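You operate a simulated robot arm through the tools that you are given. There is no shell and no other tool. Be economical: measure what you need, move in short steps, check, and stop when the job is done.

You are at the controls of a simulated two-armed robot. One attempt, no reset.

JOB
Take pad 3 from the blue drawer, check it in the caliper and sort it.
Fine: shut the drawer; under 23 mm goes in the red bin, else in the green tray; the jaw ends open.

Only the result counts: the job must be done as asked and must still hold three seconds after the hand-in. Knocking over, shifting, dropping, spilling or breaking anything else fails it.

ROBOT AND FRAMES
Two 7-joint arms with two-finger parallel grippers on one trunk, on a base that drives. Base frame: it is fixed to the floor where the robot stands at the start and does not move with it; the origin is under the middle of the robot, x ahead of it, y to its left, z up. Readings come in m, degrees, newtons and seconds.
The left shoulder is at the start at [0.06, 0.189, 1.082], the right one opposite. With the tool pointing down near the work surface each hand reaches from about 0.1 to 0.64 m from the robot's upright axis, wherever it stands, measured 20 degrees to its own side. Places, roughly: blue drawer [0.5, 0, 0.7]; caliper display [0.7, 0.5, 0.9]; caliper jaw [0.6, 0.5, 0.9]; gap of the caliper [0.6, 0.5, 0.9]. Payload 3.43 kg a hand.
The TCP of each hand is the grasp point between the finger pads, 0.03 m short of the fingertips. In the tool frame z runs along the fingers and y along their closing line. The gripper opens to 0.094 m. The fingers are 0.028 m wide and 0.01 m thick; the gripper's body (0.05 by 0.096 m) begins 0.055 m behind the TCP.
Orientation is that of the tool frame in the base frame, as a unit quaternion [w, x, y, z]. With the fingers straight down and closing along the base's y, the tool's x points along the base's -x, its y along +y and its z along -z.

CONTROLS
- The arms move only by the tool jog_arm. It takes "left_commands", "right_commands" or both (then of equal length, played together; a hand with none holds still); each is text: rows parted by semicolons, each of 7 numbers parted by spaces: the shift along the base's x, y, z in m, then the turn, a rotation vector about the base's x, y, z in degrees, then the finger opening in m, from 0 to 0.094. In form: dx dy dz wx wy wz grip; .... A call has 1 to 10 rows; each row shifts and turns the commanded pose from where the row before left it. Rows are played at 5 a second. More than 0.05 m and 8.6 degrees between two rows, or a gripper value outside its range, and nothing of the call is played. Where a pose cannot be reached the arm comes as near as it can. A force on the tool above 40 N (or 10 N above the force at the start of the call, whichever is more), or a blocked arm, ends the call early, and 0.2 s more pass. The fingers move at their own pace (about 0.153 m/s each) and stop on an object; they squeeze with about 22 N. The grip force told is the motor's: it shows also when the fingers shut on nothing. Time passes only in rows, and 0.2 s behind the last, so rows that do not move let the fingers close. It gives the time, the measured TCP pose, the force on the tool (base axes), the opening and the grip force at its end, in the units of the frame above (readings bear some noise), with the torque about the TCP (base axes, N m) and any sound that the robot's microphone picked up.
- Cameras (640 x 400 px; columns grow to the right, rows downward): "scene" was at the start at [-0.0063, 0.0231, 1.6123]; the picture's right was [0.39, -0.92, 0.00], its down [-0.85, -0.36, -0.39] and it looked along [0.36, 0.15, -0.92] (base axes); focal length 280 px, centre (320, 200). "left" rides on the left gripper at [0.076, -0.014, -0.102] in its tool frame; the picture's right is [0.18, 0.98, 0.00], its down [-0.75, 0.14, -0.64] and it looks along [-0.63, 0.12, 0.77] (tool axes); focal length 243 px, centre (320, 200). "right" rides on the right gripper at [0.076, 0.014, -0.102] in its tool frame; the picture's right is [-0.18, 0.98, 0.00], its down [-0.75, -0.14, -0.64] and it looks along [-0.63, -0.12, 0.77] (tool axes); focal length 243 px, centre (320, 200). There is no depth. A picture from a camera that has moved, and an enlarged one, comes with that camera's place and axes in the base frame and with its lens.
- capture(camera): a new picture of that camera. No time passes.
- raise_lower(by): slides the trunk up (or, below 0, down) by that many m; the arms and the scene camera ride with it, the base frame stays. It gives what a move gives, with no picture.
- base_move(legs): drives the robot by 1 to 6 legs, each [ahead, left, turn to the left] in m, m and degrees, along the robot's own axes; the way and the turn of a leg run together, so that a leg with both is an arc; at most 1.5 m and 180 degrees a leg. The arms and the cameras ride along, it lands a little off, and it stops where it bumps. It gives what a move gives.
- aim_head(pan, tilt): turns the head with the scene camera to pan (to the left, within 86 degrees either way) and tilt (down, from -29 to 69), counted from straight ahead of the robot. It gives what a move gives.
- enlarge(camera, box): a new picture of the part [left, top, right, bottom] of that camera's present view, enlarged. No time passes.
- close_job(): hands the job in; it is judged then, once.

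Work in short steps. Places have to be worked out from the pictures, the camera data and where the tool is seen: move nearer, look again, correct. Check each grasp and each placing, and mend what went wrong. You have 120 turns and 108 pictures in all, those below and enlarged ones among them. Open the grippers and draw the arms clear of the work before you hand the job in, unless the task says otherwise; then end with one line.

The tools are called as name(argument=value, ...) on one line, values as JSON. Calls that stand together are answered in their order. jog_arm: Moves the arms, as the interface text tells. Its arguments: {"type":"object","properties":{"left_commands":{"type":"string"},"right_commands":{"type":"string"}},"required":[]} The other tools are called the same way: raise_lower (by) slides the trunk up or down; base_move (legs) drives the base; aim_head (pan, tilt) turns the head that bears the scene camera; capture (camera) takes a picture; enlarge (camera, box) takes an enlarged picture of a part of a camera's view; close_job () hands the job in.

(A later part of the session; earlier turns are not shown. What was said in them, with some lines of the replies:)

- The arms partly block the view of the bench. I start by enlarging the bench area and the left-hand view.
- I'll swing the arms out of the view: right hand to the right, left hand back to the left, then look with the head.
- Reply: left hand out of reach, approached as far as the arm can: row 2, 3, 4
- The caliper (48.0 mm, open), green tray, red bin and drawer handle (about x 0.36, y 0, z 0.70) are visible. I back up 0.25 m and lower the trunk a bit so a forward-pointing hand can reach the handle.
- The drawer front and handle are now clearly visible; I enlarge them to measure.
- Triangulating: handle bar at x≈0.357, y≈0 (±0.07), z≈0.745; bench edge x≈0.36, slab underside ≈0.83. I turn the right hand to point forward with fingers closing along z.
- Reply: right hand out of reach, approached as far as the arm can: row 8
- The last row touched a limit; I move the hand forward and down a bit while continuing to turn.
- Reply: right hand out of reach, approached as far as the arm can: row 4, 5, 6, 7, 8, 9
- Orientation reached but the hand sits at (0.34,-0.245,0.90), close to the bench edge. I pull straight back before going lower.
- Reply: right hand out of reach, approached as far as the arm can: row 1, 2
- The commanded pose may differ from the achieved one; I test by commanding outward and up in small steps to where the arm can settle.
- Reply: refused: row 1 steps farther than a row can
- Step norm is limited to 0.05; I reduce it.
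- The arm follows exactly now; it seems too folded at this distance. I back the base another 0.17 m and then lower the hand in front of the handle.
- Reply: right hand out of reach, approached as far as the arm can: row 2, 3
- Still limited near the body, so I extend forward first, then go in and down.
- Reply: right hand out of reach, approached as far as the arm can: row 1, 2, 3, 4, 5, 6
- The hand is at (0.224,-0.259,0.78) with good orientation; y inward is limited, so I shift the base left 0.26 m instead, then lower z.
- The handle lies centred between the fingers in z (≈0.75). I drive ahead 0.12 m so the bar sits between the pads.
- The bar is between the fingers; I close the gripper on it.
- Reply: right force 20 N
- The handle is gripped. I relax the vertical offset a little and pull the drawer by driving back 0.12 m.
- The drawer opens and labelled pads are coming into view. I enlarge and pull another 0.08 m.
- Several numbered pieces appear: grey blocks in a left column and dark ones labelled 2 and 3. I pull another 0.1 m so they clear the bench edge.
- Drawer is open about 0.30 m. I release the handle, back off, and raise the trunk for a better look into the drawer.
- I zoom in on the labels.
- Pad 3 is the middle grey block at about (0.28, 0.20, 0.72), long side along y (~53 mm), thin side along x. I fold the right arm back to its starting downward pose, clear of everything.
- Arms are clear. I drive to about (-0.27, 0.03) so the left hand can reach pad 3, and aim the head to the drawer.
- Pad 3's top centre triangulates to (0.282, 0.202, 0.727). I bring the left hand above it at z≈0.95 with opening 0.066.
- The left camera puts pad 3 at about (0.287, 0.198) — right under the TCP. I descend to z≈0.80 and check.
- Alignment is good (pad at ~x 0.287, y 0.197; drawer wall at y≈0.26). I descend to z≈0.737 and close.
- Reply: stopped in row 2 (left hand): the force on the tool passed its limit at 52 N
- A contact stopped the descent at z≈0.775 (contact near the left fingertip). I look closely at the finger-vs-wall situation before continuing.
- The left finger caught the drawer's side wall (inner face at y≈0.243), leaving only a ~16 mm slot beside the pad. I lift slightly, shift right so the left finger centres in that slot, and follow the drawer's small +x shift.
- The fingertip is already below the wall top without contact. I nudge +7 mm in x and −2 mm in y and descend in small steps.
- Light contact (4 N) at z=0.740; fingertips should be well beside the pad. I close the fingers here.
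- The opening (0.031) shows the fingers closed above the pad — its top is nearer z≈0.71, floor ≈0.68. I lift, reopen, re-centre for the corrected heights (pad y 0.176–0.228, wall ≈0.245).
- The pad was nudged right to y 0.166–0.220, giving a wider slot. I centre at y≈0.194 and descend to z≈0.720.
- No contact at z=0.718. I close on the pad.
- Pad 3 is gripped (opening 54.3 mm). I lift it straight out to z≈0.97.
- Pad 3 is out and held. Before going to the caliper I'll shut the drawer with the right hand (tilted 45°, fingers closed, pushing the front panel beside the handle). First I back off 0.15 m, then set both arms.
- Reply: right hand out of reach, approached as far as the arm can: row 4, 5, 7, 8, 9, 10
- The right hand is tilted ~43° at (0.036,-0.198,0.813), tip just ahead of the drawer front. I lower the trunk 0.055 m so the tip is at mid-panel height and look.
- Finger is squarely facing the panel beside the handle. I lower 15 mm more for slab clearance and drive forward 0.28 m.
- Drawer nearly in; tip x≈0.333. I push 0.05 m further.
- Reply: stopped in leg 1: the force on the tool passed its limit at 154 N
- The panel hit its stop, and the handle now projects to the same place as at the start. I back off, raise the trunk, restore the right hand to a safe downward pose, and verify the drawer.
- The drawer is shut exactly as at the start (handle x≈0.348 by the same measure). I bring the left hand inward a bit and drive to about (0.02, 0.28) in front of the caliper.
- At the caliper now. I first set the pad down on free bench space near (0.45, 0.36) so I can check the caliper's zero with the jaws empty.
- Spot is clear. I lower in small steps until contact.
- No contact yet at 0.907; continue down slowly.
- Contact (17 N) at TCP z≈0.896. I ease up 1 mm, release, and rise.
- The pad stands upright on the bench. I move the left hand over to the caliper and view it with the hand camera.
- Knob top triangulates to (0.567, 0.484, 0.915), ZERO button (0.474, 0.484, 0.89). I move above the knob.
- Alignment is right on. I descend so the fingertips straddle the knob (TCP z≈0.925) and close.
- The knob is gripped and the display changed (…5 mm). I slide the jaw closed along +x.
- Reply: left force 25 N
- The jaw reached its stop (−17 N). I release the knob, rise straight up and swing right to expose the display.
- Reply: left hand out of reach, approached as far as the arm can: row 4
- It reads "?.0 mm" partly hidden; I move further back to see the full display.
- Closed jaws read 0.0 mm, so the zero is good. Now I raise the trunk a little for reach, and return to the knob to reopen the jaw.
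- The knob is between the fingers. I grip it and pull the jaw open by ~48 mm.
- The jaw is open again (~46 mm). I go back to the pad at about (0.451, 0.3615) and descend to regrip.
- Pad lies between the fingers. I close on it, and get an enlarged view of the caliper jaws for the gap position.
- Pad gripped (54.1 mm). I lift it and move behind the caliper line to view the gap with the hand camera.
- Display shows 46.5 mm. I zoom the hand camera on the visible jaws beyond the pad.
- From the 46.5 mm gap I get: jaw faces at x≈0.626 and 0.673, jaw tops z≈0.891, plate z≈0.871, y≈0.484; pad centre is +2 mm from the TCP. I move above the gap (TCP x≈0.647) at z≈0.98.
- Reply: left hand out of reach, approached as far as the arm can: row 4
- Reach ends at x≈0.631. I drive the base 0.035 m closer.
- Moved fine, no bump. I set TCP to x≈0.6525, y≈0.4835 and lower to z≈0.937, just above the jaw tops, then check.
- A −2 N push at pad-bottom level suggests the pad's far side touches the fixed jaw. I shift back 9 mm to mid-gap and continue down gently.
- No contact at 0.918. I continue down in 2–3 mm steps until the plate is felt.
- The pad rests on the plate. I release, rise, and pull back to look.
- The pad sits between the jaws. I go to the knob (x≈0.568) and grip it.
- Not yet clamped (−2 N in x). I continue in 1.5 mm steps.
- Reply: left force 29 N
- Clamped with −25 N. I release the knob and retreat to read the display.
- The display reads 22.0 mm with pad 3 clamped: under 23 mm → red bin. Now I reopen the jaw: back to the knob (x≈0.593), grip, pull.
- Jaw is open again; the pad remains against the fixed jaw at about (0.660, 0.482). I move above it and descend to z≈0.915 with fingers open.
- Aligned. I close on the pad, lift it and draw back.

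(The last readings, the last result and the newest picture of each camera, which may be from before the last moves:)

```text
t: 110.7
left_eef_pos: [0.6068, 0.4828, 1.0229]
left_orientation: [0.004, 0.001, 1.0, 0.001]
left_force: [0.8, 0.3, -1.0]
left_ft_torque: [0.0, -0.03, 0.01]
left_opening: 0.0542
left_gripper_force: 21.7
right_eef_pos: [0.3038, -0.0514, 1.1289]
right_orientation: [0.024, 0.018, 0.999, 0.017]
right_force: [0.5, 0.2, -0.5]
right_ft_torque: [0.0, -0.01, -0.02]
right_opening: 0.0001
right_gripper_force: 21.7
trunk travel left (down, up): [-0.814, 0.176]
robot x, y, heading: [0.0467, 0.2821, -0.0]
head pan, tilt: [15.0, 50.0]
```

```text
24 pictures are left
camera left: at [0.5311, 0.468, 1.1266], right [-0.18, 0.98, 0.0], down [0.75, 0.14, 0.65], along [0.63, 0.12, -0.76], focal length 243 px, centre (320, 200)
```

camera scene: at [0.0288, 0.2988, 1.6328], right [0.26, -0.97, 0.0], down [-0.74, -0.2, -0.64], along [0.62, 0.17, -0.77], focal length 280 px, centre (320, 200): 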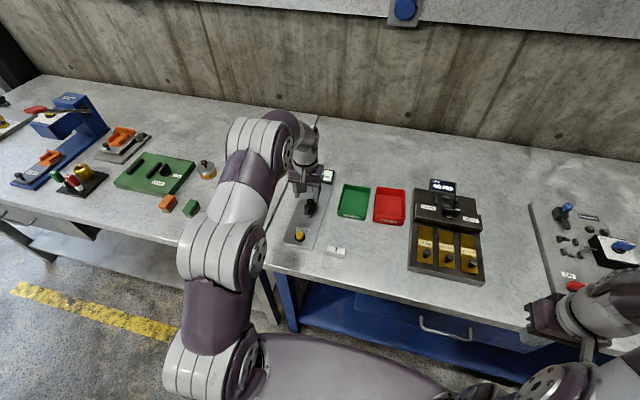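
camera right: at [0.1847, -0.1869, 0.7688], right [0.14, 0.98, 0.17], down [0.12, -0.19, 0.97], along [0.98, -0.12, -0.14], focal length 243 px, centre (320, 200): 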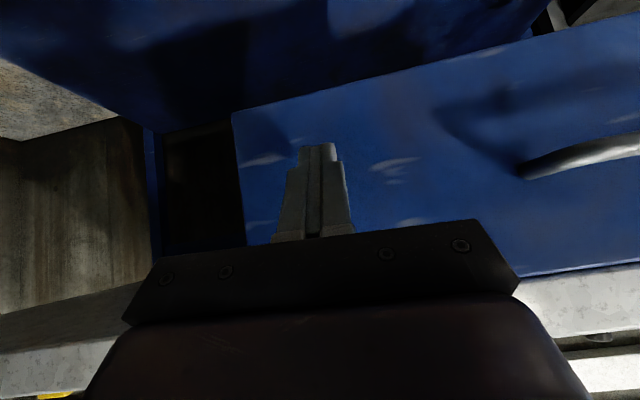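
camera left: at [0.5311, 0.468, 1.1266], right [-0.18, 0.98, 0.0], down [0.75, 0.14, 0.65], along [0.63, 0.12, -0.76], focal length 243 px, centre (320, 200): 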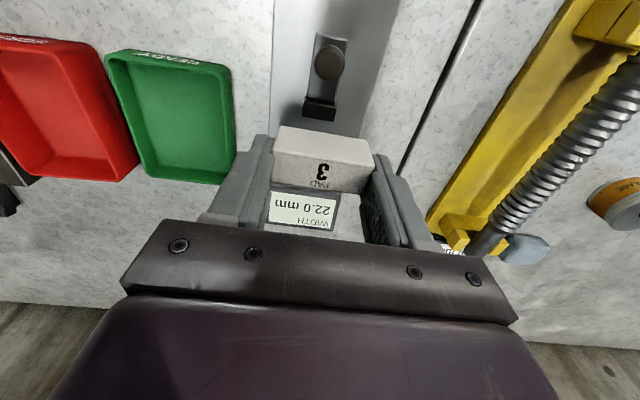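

Jaw is visibly open and the pad is held. I slide the base right 0.255 m to bring the left hand over the red bin.

base_move(legs=[[0, -0.255, 0]])

capture(camera="left")

capture(camera="scene")

```text
t: 112.6
left_eef_pos: [0.6093, 0.2208, 1.0237]
left_orientation: [0.001, 0.003, 1.0, 0.0]
left_force: [0.3, 0.4, -0.7]
left_ft_torque: [-0.02, -0.02, -0.01]
left_opening: 0.0543
left_gripper_force: 22.0
right_eef_pos: [0.3029, -0.3109, 1.1289]
right_orientation: [0.023, 0.02, 0.999, 0.016]
right_force: [0.1, -0.1, -0.1]
right_ft_torque: [0.0, 0.02, -0.01]
right_opening: 0.0002
right_gripper_force: 21.6
trunk travel left (down, up): [-0.814, 0.176]
robot x, y, heading: [0.0481, 0.0191, -0.3]
head pan, tilt: [15.0, 50.0]
```

```text
23 pictures are left
camera left: at [0.5334, 0.207, 1.1255], right [-0.18, 0.98, 0.0], down [0.75, 0.14, 0.64], along [0.63, 0.11, -0.76], focal length 243 px, centre (320, 200)
```

left: 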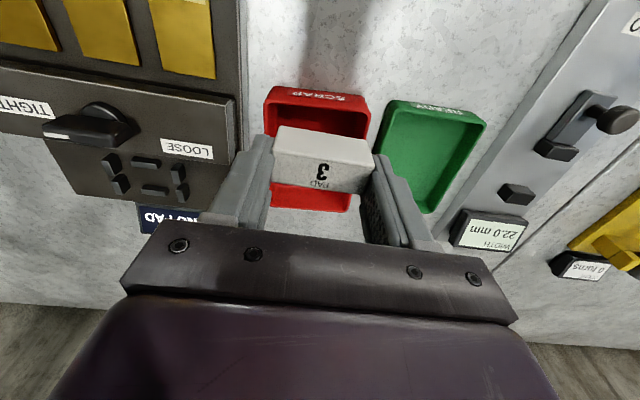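

```text
22 pictures are left
camera scene: at [0.0626, 0.0399, 1.6927], right [0.25, -0.97, 0.0], down [-0.74, -0.19, -0.64], along [0.62, 0.16, -0.77], focal length 280 px, centre (320, 200)
```

scene: 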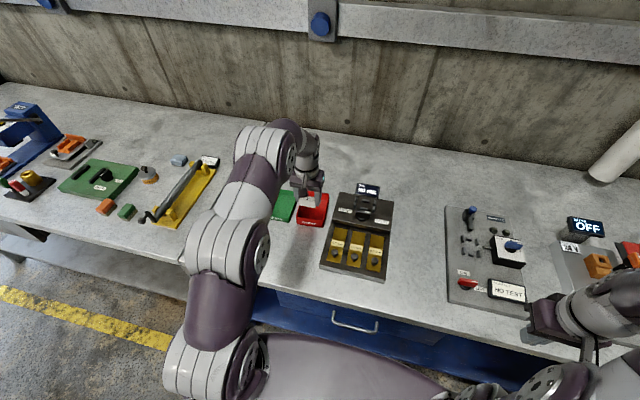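

The red bin spans about x 0.604–0.743, y 0.169–0.265. I move over it (x≈0.657, y≈0.218) and lower to z≈0.95 to check.

jog_arm(left_commands="0.025 -0.001 -0.02 0 0 0 0.03;0.023 -0.002 -0.03 0 0 0 0.03;0 0 -0.023 0 0 0 0.03;0 0 0 0 0 0 0.03")

capture(camera="left")

enlarge(camera="scene", box=[250, 140, 370, 240])

```text
t: 113.6
left_eef_pos: [0.6569, 0.2175, 0.9502]
left_orientation: [0.002, 0.003, 1.0, 0.0]
left_force: [-0.7, -0.5, 0.0]
left_ft_torque: [-0.03, 0.02, -0.01]
left_opening: 0.0543
left_gripper_force: 21.8
right_eef_pos: [0.3028, -0.3122, 1.1295]
right_orientation: [0.023, 0.02, 0.999, 0.016]
right_force: [0.3, -0.9, 0.4]
right_ft_torque: [0.0, 0.01, -0.01]
right_opening: 0.0
right_gripper_force: 22.2
trunk travel left (down, up): [-0.814, 0.176]
robot x, y, heading: [0.049, 0.0169, -0.5]
head pan, tilt: [15.0, 50.0]
```

```text
21 pictures are left
camera left: at [0.5809, 0.2027, 1.0521], right [-0.18, 0.98, 0.0], down [0.75, 0.14, 0.64], along [0.63, 0.12, -0.76], focal length 243 px, centre (320, 200)
```

left: 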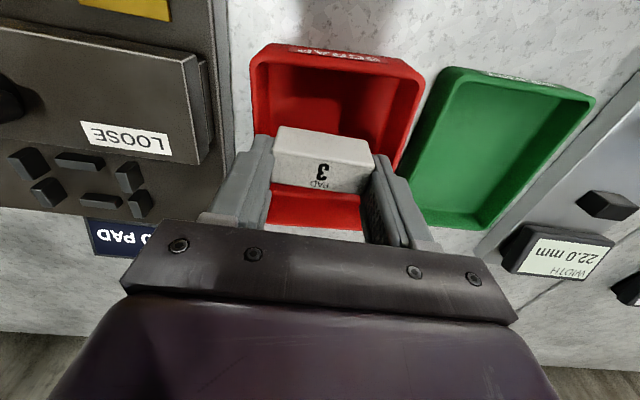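

```text
4.00 times, centred on (310, 190) of scene
camera zoom: at [0.0626, 0.0393, 1.6928], right [0.25, -0.97, 0.0], down [-0.74, -0.19, -0.64], along [0.62, 0.16, -0.77], focal length 1122 px, centre (360, 240)
```

zoom: 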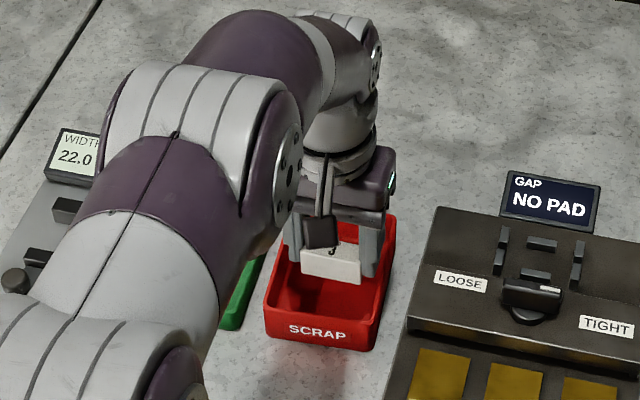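

Bin centre y≈0.220; I shift +2 mm and lower the pad into the bin in small steps.

jog_arm(left_commands="0 0.002 -0.012 0 0 0 0.03;0 0 -0.012 0 0 0 0.03;0 0 -0.008 0 0 0 0.03;0 0 -0.004 0 0 0 0.03;0 0 -0.003 0 0 0 0.03;0 0 0 0 0 0 0.03")

```text
t: 115.0
left_eef_pos: [0.6576, 0.2201, 0.9115]
left_orientation: [0.002, 0.003, 1.0, 0.0]
left_force: [0.1, -0.2, -0.6]
left_ft_torque: [-0.01, -0.01, 0.0]
left_opening: 0.0542
left_gripper_force: 22.1
right_eef_pos: [0.3025, -0.3128, 1.1289]
right_orientation: [0.023, 0.02, 0.999, 0.015]
right_force: [0.3, 1.1, -0.3]
right_ft_torque: [0.0, -0.01, 0.0]
right_opening: 0.0
right_gripper_force: 21.9
trunk travel left (down, up): [-0.814, 0.176]
robot x, y, heading: [0.0492, 0.0164, -0.1]
head pan, tilt: [15.0, 50.0]
```

jog_arm(left_commands="0 0 -0.003 0 0 0 0.03;0 0 -0.002 0 0 0 0.03;0 0 -0.002 0 0 0 0.03;0 0 0 0 0 0 0.03")

```text
t: 116.0
left_eef_pos: [0.6563, 0.2197, 0.9064]
left_orientation: [0.004, 0.002, 1.0, 0.0]
left_force: [0.4, 2.4, 7.7]
left_ft_torque: [-0.37, -0.13, 0.04]
left_opening: 0.0542
left_gripper_force: 22.0
right_eef_pos: [0.3012, -0.3131, 1.1295]
right_orientation: [0.024, 0.021, 0.999, 0.016]
right_force: [0.2, -0.5, 0.0]
right_ft_torque: [0.0, 0.02, 0.01]
right_opening: 0.0001
right_gripper_force: 21.5
trunk travel left (down, up): [-0.814, 0.176]
robot x, y, heading: [0.0476, 0.0186, -0.3]
head pan, tilt: [15.0, 50.0]
```

Contact at the −y side (torque), likely a finger brushing the bin's right wall. I lift 4 mm, shift +3 mm in y, then look.

jog_arm(left_commands="0 0 0.004 0 0 0 0.03;0 0.003 0 0 0 0 0.03;0 0 0 0 0 0 0.03")

capture(camera="left")

enlarge(camera="scene", box=[280, 160, 350, 230])

```text
t: 116.8
left_eef_pos: [0.6568, 0.222, 0.9095]
left_orientation: [0.002, 0.003, 1.0, 0.001]
left_force: [-0.3, -0.6, 0.0]
left_ft_torque: [0.03, 0.02, 0.02]
left_opening: 0.0542
left_gripper_force: 22.4
right_eef_pos: [0.3033, -0.3124, 1.1283]
right_orientation: [0.023, 0.019, 0.999, 0.016]
right_force: [0.3, -0.1, -0.5]
right_ft_torque: [-0.01, -0.01, 0.01]
right_opening: 0.0
right_gripper_force: 22.3
trunk travel left (down, up): [-0.814, 0.176]
robot x, y, heading: [0.0462, 0.0181, -0.2]
head pan, tilt: [15.0, 50.0]
```

```text
19 pictures are left
camera left: at [0.5808, 0.208, 1.0104], right [-0.18, 0.98, 0.0], down [0.75, 0.14, 0.64], along [0.63, 0.12, -0.76], focal length 243 px, centre (320, 200)
```

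left: 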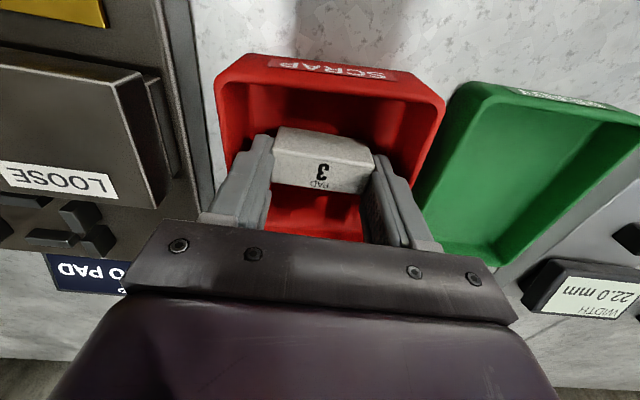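

```text
5.71 times, centred on (315, 195) of scene
camera zoom: at [0.0629, 0.0388, 1.6927], right [0.25, -0.97, 0.0], down [-0.74, -0.19, -0.64], along [0.62, 0.16, -0.77], focal length 1603 px, centre (349, 229)
```

zoom: 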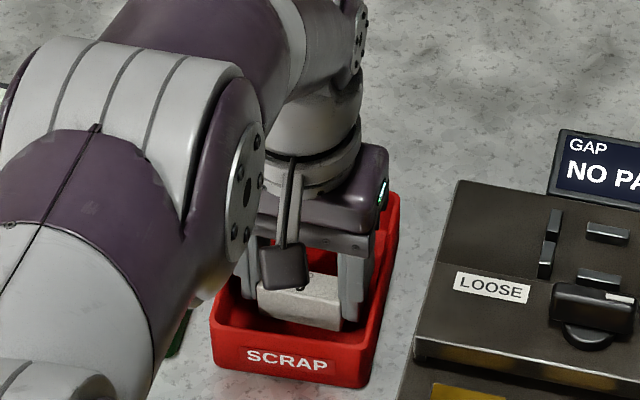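

Clearance looks even now, with the pad a few mm above the bin floor. I lower 2 mm, open slightly (to 0.061) and rise straight up.

jog_arm(left_commands="0 0 -0.002 0 0 0 0.054;0 0 0 0 0 0 0.061;0 0 0 0 0 0 0.061;0 0 0.02 0 0 0 0.061;0 0 0.03 0 0 0 0.061;0 0 0.03 0 0 0 0.061;-0.03 0 0.02 0 0 0 0.061")

capture(camera="left")

```text
t: 118.4
left_eef_pos: [0.6251, 0.2214, 1.0097]
left_orientation: [0.003, 0.003, 1.0, 0.001]
left_force: [0.1, -0.5, 0.4]
left_ft_torque: [0.04, -0.02, 0.01]
left_opening: 0.0608
left_gripper_force: 0.1
right_eef_pos: [0.3017, -0.3133, 1.1287]
right_orientation: [0.023, 0.019, 0.999, 0.017]
right_force: [-0.4, 0.2, -0.1]
right_ft_torque: [0.05, 0.02, 0.02]
right_opening: 0.0
right_gripper_force: 22.4
trunk travel left (down, up): [-0.814, 0.176]
robot x, y, heading: [0.0461, 0.0181, -0.3]
head pan, tilt: [15.0, 50.0]
```

```text
17 pictures are left
camera left: at [0.5492, 0.2068, 1.1115], right [-0.18, 0.98, 0.0], down [0.75, 0.14, 0.65], along [0.64, 0.12, -0.76], focal length 243 px, centre (320, 200)
```

left: 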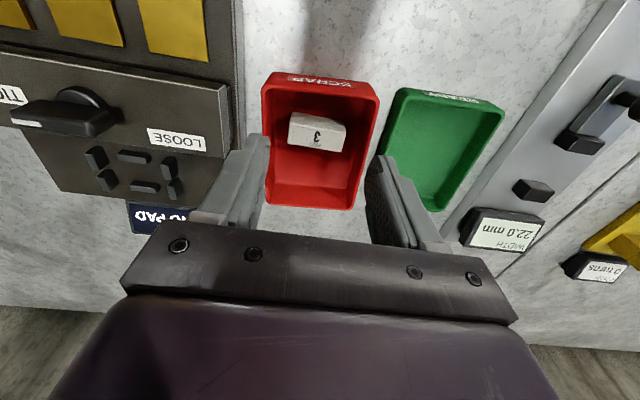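

Pad 3 lies in the red bin. I raise and draw both arms clear, open the grippers, back the base away, and take a final look.

jog_arm(left_commands="-0.03 0 0.03 0 0 0 0.09;-0.04 0 0.03 0 0 0 0.09;-0.04 0 0.02 0 0 0 0.09;-0.04 0.01 0 0 0 0 0.09;-0.04 0.01 0 0 0 0 0.09;-0.04 0.01 0 0 0 0 0.09", right_commands="0 0 0 0 0 0 0.09;0 0 0 0 0 0 0.09;0 0 0 0 0 0 0.09;0 0 0 0 0 0 0.09;0 0 0 0 0 0 0.09;0 0 0 0 0 0 0.09")

base_move(legs=[[-0.4, 0, 0]])

aim_head(pan=0, tilt=45)

capture(camera="scene")

enlarge(camera="scene", box=[170, 120, 370, 245])

```text
t: 119.8
left_eef_pos: [0.3973, 0.2549, 1.088]
left_orientation: [0.001, 0.002, 1.0, 0.0]
left_force: [-0.2, -0.7, -0.6]
left_ft_torque: [0.0, -0.01, -0.01]
left_opening: 0.09
left_gripper_force: 0.1
right_eef_pos: [0.3019, -0.3118, 1.1289]
right_orientation: [0.024, 0.02, 0.999, 0.016]
right_force: [0.0, 0.5, -0.3]
right_ft_torque: [0.01, -0.03, 0.02]
right_opening: 0.09
right_gripper_force: 0.0
trunk travel left (down, up): [-0.814, 0.176]
robot x, y, heading: [0.0463, 0.0181, -0.2]
head pan, tilt: [15.0, 50.0]
```

```text
t: 122.3
left_eef_pos: [-0.002, 0.2579, 1.0858]
left_orientation: [0.002, 0.002, 1.0, 0.0]
left_force: [-0.4, 0.0, 0.0]
left_ft_torque: [0.04, -0.04, 0.03]
left_opening: 0.0896
left_gripper_force: 0.0
right_eef_pos: [-0.0951, -0.3108, 1.128]
right_orientation: [0.023, 0.019, 0.999, 0.016]
right_force: [0.2, -0.4, 0.5]
right_ft_torque: [0.01, 0.01, -0.02]
right_opening: 0.0899
right_gripper_force: 0.2
trunk travel left (down, up): [-0.814, 0.176]
robot x, y, heading: [-0.3488, 0.0197, -0.2]
head pan, tilt: [15.0, 50.0]
```

```text
t: 123.0
left_eef_pos: [-0.0021, 0.2585, 1.0869]
left_orientation: [0.002, 0.002, 1.0, 0.0]
left_force: [-0.4, -0.6, 0.5]
left_ft_torque: [-0.01, 0.05, -0.03]
left_opening: 0.0897
left_gripper_force: 0.1
right_eef_pos: [-0.0961, -0.31, 1.1287]
right_orientation: [0.023, 0.019, 0.999, 0.017]
right_force: [0.2, 0.1, 0.6]
right_ft_torque: [-0.03, -0.01, -0.01]
right_opening: 0.09
right_gripper_force: 0.0
trunk travel left (down, up): [-0.814, 0.176]
robot x, y, heading: [-0.3521, 0.0201, -0.1]
head pan, tilt: [0.0, 45.0]
```

```text
16 pictures are left
camera scene: at [-0.3307, 0.0208, 1.6997], right [0.0, -1.0, 0.0], down [-0.71, 0.0, -0.71], along [0.71, 0.0, -0.71], focal length 280 px, centre (320, 200)
```

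scene: 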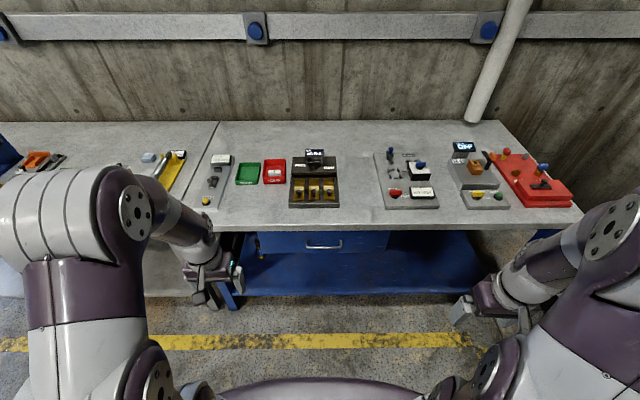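

```text
3.20 times, centred on (270, 182) of scene
camera zoom: at [-0.3307, 0.0208, 1.6997], right [0.0, -1.0, 0.0], down [-0.71, 0.0, -0.71], along [0.71, 0.0, -0.71], focal length 898 px, centre (480, 256)
```

zoom: 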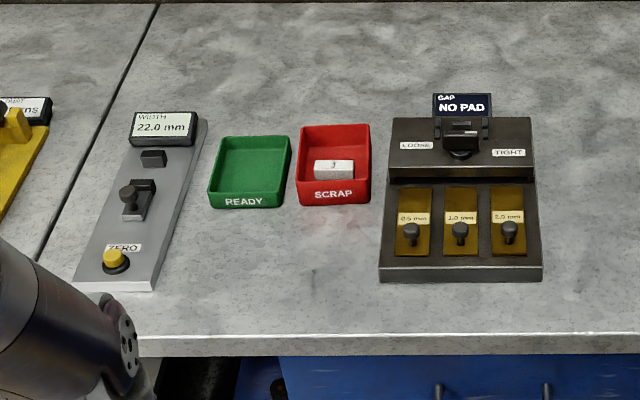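

The last views show pad 3 in the red bin, the caliper jaw open, the drawer shut, and both arms clear with their grippers open. I hand in.

close_job()

```text
The job is handed in.
```

Pad 3 measured 22.0 mm in the caliper, under the 23 mm limit, so it is in the red bin; the drawer is shut, the caliper jaw is open, and both arms are clear.
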